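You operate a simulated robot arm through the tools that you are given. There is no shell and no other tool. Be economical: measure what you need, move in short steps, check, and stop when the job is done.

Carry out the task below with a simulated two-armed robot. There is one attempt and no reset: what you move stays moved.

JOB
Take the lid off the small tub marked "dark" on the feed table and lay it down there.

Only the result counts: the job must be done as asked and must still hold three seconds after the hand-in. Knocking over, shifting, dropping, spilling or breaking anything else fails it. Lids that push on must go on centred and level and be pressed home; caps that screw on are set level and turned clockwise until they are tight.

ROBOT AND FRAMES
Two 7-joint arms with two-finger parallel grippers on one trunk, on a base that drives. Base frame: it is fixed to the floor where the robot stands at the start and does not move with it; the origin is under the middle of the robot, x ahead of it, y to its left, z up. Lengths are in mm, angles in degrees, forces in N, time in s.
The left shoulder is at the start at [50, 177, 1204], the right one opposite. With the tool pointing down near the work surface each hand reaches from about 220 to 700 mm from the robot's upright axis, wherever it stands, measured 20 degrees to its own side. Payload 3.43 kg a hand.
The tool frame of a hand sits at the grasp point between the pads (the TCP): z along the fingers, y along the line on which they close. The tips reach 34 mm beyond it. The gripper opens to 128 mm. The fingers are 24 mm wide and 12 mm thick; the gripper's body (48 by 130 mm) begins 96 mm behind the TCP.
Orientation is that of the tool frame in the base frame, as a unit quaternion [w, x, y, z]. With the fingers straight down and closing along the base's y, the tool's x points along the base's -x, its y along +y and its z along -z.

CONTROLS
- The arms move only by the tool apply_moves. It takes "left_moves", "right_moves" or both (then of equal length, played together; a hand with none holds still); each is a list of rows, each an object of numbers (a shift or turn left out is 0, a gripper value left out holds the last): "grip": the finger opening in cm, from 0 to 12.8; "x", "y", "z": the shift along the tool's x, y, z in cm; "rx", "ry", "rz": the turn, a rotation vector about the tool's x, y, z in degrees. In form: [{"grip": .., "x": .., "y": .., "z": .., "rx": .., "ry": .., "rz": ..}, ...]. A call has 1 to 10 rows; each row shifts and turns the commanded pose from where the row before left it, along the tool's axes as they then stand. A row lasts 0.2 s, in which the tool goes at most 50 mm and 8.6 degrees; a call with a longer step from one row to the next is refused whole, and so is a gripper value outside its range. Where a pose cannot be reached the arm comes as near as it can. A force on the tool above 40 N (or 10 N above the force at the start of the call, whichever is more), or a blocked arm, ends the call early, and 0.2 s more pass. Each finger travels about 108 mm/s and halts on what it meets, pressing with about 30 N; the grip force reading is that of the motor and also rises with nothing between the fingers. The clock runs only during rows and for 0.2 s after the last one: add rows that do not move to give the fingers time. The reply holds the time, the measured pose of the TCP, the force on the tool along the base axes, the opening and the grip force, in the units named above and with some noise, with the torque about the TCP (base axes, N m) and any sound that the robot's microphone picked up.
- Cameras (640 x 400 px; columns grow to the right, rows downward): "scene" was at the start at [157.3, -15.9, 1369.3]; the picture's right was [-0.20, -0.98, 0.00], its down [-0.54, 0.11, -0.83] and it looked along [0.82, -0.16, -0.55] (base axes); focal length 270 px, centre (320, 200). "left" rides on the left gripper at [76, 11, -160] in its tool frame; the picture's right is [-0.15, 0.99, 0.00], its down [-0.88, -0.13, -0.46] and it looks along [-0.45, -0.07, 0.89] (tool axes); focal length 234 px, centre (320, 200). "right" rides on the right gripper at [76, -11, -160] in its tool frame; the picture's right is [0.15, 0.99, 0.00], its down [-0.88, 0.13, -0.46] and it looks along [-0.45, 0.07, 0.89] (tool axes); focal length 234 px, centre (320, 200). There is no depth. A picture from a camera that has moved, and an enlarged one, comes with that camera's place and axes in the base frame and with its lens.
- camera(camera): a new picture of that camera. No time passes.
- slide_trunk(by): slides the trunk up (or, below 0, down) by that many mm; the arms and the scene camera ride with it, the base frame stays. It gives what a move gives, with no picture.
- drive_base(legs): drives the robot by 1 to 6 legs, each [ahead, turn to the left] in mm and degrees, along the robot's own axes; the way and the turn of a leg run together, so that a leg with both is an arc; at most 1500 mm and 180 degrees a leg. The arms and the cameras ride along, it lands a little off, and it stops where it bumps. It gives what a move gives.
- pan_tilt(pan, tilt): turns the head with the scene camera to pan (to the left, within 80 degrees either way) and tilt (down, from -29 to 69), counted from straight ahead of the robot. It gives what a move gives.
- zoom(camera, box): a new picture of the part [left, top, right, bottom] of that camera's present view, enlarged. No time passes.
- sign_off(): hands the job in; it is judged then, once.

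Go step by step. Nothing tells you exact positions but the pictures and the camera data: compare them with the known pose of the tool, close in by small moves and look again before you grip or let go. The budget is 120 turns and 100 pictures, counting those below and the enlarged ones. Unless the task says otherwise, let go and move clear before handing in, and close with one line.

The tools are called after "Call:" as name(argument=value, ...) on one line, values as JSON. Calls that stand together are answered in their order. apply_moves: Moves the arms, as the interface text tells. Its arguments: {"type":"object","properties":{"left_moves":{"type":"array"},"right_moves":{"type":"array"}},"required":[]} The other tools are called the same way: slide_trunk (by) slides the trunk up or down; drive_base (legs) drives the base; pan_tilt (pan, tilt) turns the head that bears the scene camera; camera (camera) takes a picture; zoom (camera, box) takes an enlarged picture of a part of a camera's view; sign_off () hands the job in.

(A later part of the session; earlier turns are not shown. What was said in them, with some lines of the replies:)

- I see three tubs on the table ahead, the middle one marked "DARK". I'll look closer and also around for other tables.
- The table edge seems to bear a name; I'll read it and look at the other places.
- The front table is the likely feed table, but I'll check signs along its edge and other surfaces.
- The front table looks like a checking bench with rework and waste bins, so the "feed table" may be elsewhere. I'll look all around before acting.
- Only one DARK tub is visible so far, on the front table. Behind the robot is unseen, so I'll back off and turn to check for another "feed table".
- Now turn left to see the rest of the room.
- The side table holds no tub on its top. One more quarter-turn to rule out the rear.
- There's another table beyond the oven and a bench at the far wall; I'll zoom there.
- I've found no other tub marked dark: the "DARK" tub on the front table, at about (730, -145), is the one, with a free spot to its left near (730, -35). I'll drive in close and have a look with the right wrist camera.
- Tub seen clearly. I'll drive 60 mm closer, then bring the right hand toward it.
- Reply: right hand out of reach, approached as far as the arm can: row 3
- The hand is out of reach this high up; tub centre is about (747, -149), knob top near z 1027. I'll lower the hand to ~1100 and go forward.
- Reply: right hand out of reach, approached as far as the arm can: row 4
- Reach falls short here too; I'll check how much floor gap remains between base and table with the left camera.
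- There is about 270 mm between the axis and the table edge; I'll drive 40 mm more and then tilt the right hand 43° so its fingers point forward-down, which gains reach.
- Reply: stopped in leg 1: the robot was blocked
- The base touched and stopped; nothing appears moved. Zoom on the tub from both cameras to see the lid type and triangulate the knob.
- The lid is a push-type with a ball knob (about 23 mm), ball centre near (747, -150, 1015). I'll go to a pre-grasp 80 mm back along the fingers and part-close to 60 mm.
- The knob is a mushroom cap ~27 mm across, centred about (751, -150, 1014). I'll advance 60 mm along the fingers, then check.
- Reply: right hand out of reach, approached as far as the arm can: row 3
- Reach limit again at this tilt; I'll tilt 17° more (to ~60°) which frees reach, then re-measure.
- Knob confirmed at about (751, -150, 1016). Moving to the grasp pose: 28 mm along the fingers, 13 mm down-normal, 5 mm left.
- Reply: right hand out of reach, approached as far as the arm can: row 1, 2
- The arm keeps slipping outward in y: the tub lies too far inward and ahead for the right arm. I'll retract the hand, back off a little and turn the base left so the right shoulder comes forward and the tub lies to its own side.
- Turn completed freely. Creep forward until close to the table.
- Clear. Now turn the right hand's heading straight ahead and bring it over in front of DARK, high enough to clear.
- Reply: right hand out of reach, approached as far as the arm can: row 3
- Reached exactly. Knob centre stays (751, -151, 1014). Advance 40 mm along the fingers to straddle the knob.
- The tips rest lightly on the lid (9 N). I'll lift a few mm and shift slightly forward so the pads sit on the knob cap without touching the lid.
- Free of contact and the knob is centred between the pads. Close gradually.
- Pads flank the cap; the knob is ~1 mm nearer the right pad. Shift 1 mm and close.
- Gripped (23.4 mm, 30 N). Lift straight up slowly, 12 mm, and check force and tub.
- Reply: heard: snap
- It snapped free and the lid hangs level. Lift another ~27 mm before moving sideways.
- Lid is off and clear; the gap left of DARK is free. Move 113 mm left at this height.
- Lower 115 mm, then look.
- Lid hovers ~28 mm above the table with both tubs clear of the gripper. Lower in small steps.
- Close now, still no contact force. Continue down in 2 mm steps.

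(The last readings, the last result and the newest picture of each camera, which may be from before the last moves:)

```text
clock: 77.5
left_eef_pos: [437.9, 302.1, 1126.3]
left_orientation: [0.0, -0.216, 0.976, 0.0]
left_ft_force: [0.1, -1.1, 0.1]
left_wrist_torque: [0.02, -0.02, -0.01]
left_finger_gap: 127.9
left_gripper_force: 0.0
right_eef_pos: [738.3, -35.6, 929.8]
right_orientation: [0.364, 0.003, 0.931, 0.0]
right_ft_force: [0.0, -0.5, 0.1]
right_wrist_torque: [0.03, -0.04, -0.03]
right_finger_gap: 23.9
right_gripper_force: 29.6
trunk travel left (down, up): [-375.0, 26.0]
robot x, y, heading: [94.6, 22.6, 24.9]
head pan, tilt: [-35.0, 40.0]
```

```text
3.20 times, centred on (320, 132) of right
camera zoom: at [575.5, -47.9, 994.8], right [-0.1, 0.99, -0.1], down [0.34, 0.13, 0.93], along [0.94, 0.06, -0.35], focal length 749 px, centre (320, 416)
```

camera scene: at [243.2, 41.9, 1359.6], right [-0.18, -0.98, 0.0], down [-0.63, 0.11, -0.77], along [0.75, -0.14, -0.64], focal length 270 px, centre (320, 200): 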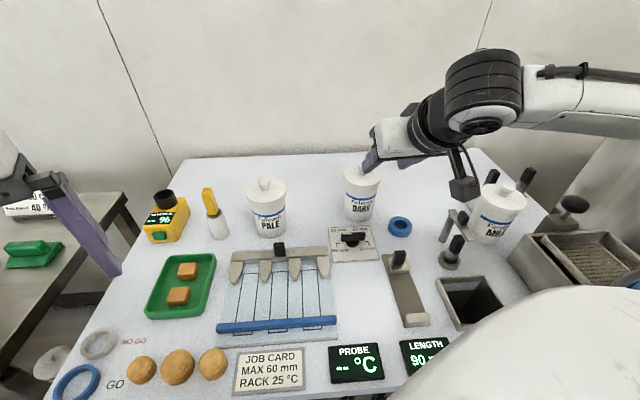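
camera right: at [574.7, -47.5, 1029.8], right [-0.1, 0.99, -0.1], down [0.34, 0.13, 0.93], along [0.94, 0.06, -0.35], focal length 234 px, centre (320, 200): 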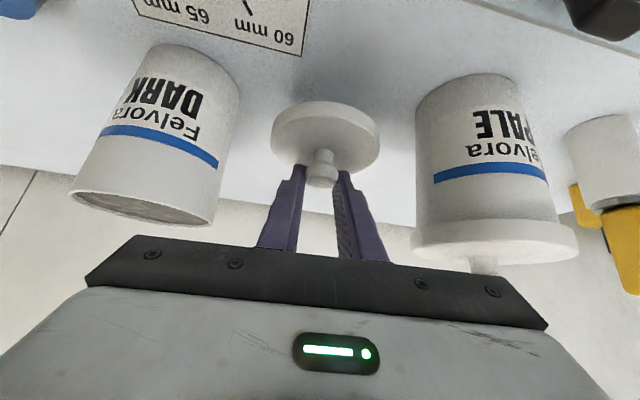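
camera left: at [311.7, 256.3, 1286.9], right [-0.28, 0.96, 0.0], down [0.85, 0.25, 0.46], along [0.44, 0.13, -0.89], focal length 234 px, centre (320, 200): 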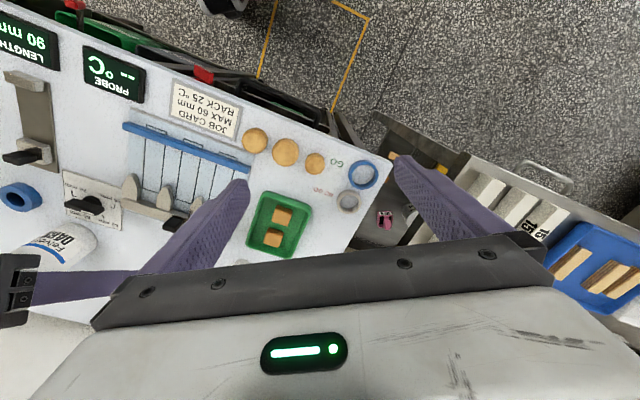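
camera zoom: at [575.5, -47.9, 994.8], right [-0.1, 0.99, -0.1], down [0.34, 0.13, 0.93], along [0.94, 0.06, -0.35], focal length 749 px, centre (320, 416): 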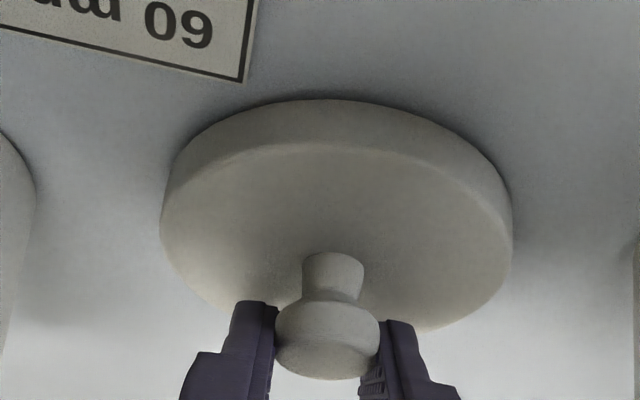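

The shadow is nearly closed; a few mm more.

Call:
apply_moves(right_moves=[{"x": 0.1, "z": 0.11}, {"x": 0.07, "z": 0.07}, {}])

```text
clock: 78.3
left_eef_pos: [438.5, 302.3, 1127.0]
left_orientation: [0.0, -0.216, 0.976, 0.0]
left_ft_force: [-0.8, -0.4, -0.2]
left_wrist_torque: [0.0, -0.01, -0.04]
left_finger_gap: 128.0
left_gripper_force: 0.1
right_eef_pos: [739.2, -35.3, 925.1]
right_orientation: [0.365, 0.002, 0.931, 0.001]
right_ft_force: [-1.5, 0.3, -0.5]
right_wrist_torque: [0.0, 0.0, -0.03]
right_finger_gap: 23.8
right_gripper_force: 29.7
trunk travel left (down, up): [-375.0, 26.0]
robot x, y, heading: [97.2, 26.1, 25.0]
head pan, tilt: [-35.0, 40.0]
```

Call:
apply_moves(right_moves=[{"x": 0.1, "z": 0.11}, {}])

Call:
zoom(camera="right", box=[220, 70, 420, 195])

```text
clock: 78.9
left_eef_pos: [438.6, 301.4, 1126.0]
left_orientation: [0.0, -0.216, 0.977, 0.0]
left_ft_force: [-0.1, 0.3, -0.2]
left_wrist_torque: [0.02, 0.0, 0.01]
left_finger_gap: 127.8
left_gripper_force: 0.0
right_eef_pos: [738.5, -34.2, 926.5]
right_orientation: [0.364, 0.003, 0.931, 0.001]
right_ft_force: [0.5, 0.7, 0.6]
right_wrist_torque: [-0.02, 0.0, -0.01]
right_finger_gap: 23.6
right_gripper_force: 30.2
trunk travel left (down, up): [-375.0, 26.0]
robot x, y, heading: [96.5, 26.1, 24.8]
head pan, tilt: [-35.0, 40.0]
```

```text
3.20 times, centred on (320, 132) of right
camera zoom: at [575.0, -47.2, 990.7], right [-0.1, 0.99, -0.1], down [0.34, 0.13, 0.93], along [0.94, 0.06, -0.35], focal length 749 px, centre (320, 416)
```

zoom: 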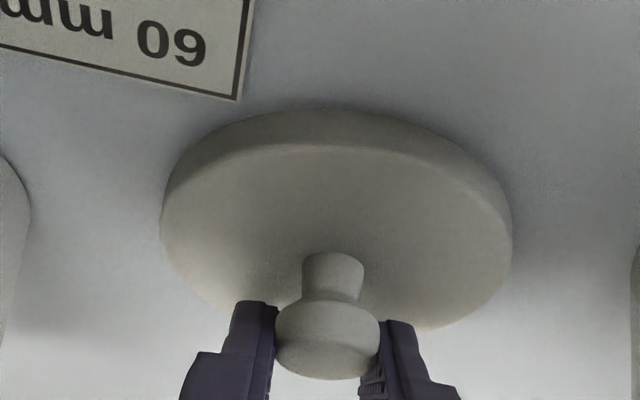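

Call:
apply_moves(right_moves=[{"x": 0.1, "z": 0.11}, {}])

Call:
zoom(camera="right", box=[220, 70, 420, 195])

```text
clock: 79.5
left_eef_pos: [436.4, 302.2, 1127.1]
left_orientation: [0.0, -0.216, 0.976, 0.001]
left_ft_force: [0.6, -0.4, 0.8]
left_wrist_torque: [0.0, 0.0, 0.0]
left_finger_gap: 128.0
left_gripper_force: 0.0
right_eef_pos: [739.9, -33.9, 923.7]
right_orientation: [0.364, 0.003, 0.932, 0.0]
right_ft_force: [-0.3, 0.0, -0.3]
right_wrist_torque: [-0.03, 0.0, -0.01]
right_finger_gap: 23.9
right_gripper_force: 30.0
trunk travel left (down, up): [-375.0, 26.0]
robot x, y, heading: [96.1, 23.7, 24.9]
head pan, tilt: [-35.0, 40.0]
```

```text
3.20 times, centred on (320, 132) of right
camera zoom: at [575.3, -47.1, 988.9], right [-0.1, 0.99, -0.1], down [0.34, 0.13, 0.93], along [0.94, 0.06, -0.35], focal length 749 px, centre (320, 416)
```

zoom: 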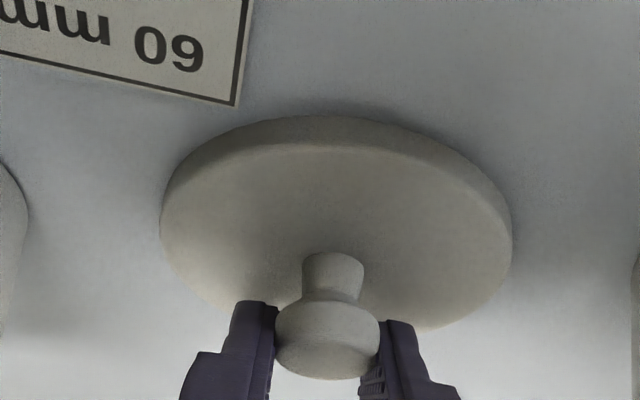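

The rim sinks visually below the table with no force, so I've gone about 4 mm too low; raise back to where the rim just meets the table.

Call:
apply_moves(right_moves=[{"x": -0.16, "z": -0.17}, {"x": -0.15, "z": -0.16}, {}])

Call:
zoom(camera="right", box=[220, 70, 420, 195])

Call:
zoom(camera="scene", box=[260, 150, 400, 250])

```text
clock: 80.3
left_eef_pos: [438.0, 301.6, 1127.0]
left_orientation: [-0.001, -0.216, 0.976, 0.0]
left_ft_force: [1.0, -0.4, -0.3]
left_wrist_torque: [0.02, 0.02, 0.01]
left_finger_gap: 127.9
left_gripper_force: 0.0
right_eef_pos: [739.6, -33.8, 928.6]
right_orientation: [0.364, 0.002, 0.931, 0.001]
right_ft_force: [-0.3, -0.9, -0.9]
right_wrist_torque: [0.06, -0.02, 0.01]
right_finger_gap: 23.7
right_gripper_force: 29.4
trunk travel left (down, up): [-375.0, 26.0]
robot x, y, heading: [96.5, 25.8, 24.7]
head pan, tilt: [-35.0, 40.0]
```

```text
3.20 times, centred on (320, 132) of right
camera zoom: at [575.1, -47.4, 994.0], right [-0.1, 0.99, -0.1], down [0.34, 0.13, 0.93], along [0.94, 0.06, -0.35], focal length 749 px, centre (320, 416)
```

zoom: 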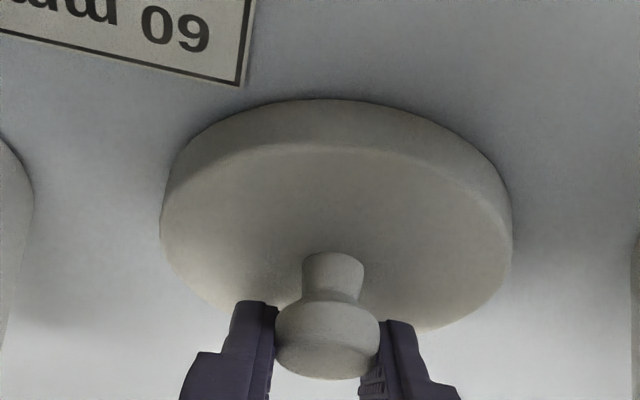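

```text
4.00 times, centred on (330, 200) of scene
camera zoom: at [243.5, 41.0, 1359.5], right [-0.18, -0.98, 0.0], down [-0.63, 0.11, -0.77], along [0.75, -0.13, -0.64], focal length 1079 px, centre (280, 200)
```

zoom: 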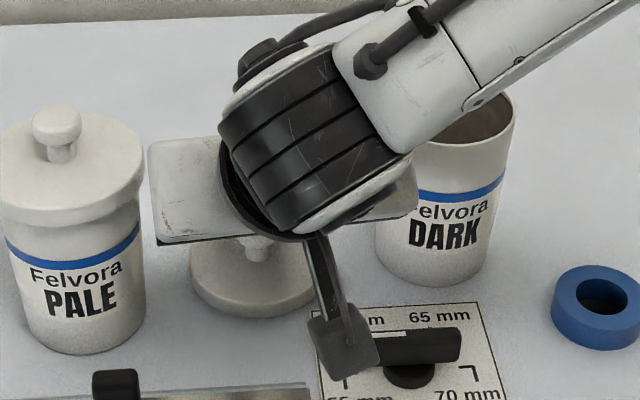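

The rim now sits right at the table. Open gently.

Call:
apply_moves(right_moves=[{"grip": 2.8}, {"grip": 3.5}, {"grip": 4.5}, {}])

Call:
zoom(camera="right", box=[220, 70, 420, 195])

```text
clock: 81.3
left_eef_pos: [437.3, 302.4, 1125.6]
left_orientation: [0.0, -0.216, 0.976, 0.0]
left_ft_force: [-0.6, 0.0, 0.0]
left_wrist_torque: [-0.01, 0.01, -0.01]
left_finger_gap: 127.8
left_gripper_force: 0.1
right_eef_pos: [740.0, -36.2, 928.3]
right_orientation: [0.364, 0.003, 0.932, 0.0]
right_ft_force: [0.1, -0.1, 0.2]
right_wrist_torque: [-0.01, 0.02, -0.03]
right_finger_gap: 45.0
right_gripper_force: 0.1
trunk travel left (down, up): [-375.0, 26.0]
robot x, y, heading: [97.2, 26.6, 24.9]
head pan, tilt: [-35.0, 40.0]
```

```text
3.20 times, centred on (320, 132) of right
camera zoom: at [575.1, -47.4, 993.9], right [-0.1, 0.99, -0.1], down [0.34, 0.13, 0.93], along [0.94, 0.06, -0.35], focal length 749 px, centre (320, 416)
```

zoom: 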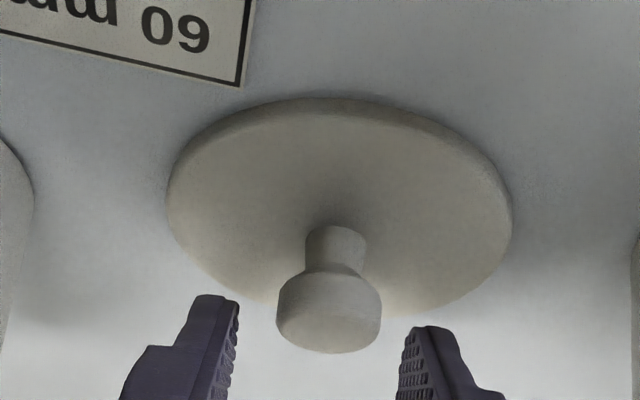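

The lid has settled flat on the table. Retract along the fingers.

Call:
apply_moves(right_moves=[{"z": -1.5}, {"z": -2}, {"z": -3}, {"z": -4}, {"z": -4}, {"z": -4}, {}])

Call:
camera(camera="scene")

Call:
camera(camera="right")

```text
clock: 82.9
left_eef_pos: [438.4, 301.1, 1126.5]
left_orientation: [0.0, -0.216, 0.976, 0.0]
left_ft_force: [1.0, -0.9, 0.3]
left_wrist_torque: [-0.01, -0.01, -0.01]
left_finger_gap: 127.8
left_gripper_force: 0.0
right_eef_pos: [614.4, -35.5, 1065.5]
right_orientation: [0.364, 0.002, 0.931, 0.001]
right_ft_force: [0.4, -0.4, 0.5]
right_wrist_torque: [0.02, 0.01, 0.0]
right_finger_gap: 45.3
right_gripper_force: 0.1
trunk travel left (down, up): [-375.0, 26.0]
robot x, y, heading: [99.9, 23.9, 25.0]
head pan, tilt: [-35.0, 40.0]
```

```text
27 pictures are left
camera scene: at [243.9, 40.8, 1359.5], right [-0.18, -0.98, 0.0], down [-0.63, 0.11, -0.77], along [0.75, -0.13, -0.64], focal length 270 px, centre (320, 200)
```

scene: 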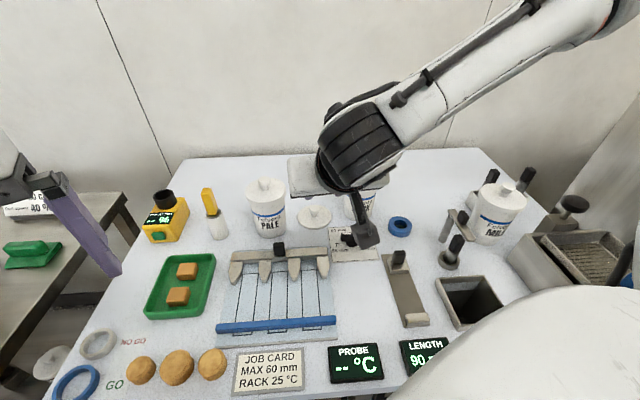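

```text
26 pictures are left
camera right: at [450.6, -47.9, 1130.0], right [-0.1, 0.99, -0.1], down [0.34, 0.13, 0.93], along [0.94, 0.06, -0.35], focal length 234 px, centre (320, 200)
```

right: 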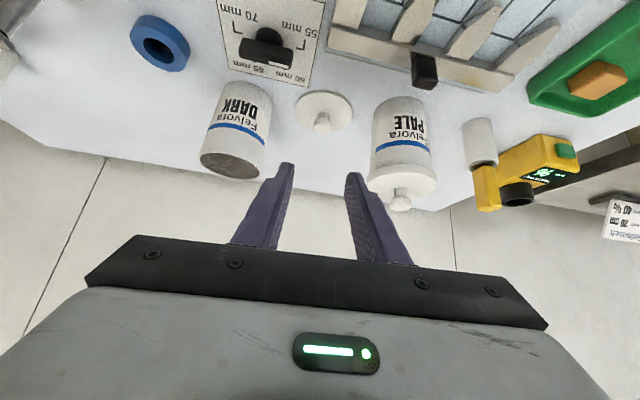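

The lid lies flat beside the open DARK tub, and nothing else has moved. The hand is clear, so I'm handing in.

Call:
sign_off()

```text
The job is handed in.
```

The lid is off the "dark" tub and lies flat on the table, knob up, between the DARK and PALE tubs. No table carried a "feed table" sign, so I took the front table with the only DARK tub I saw to be the one you meant.
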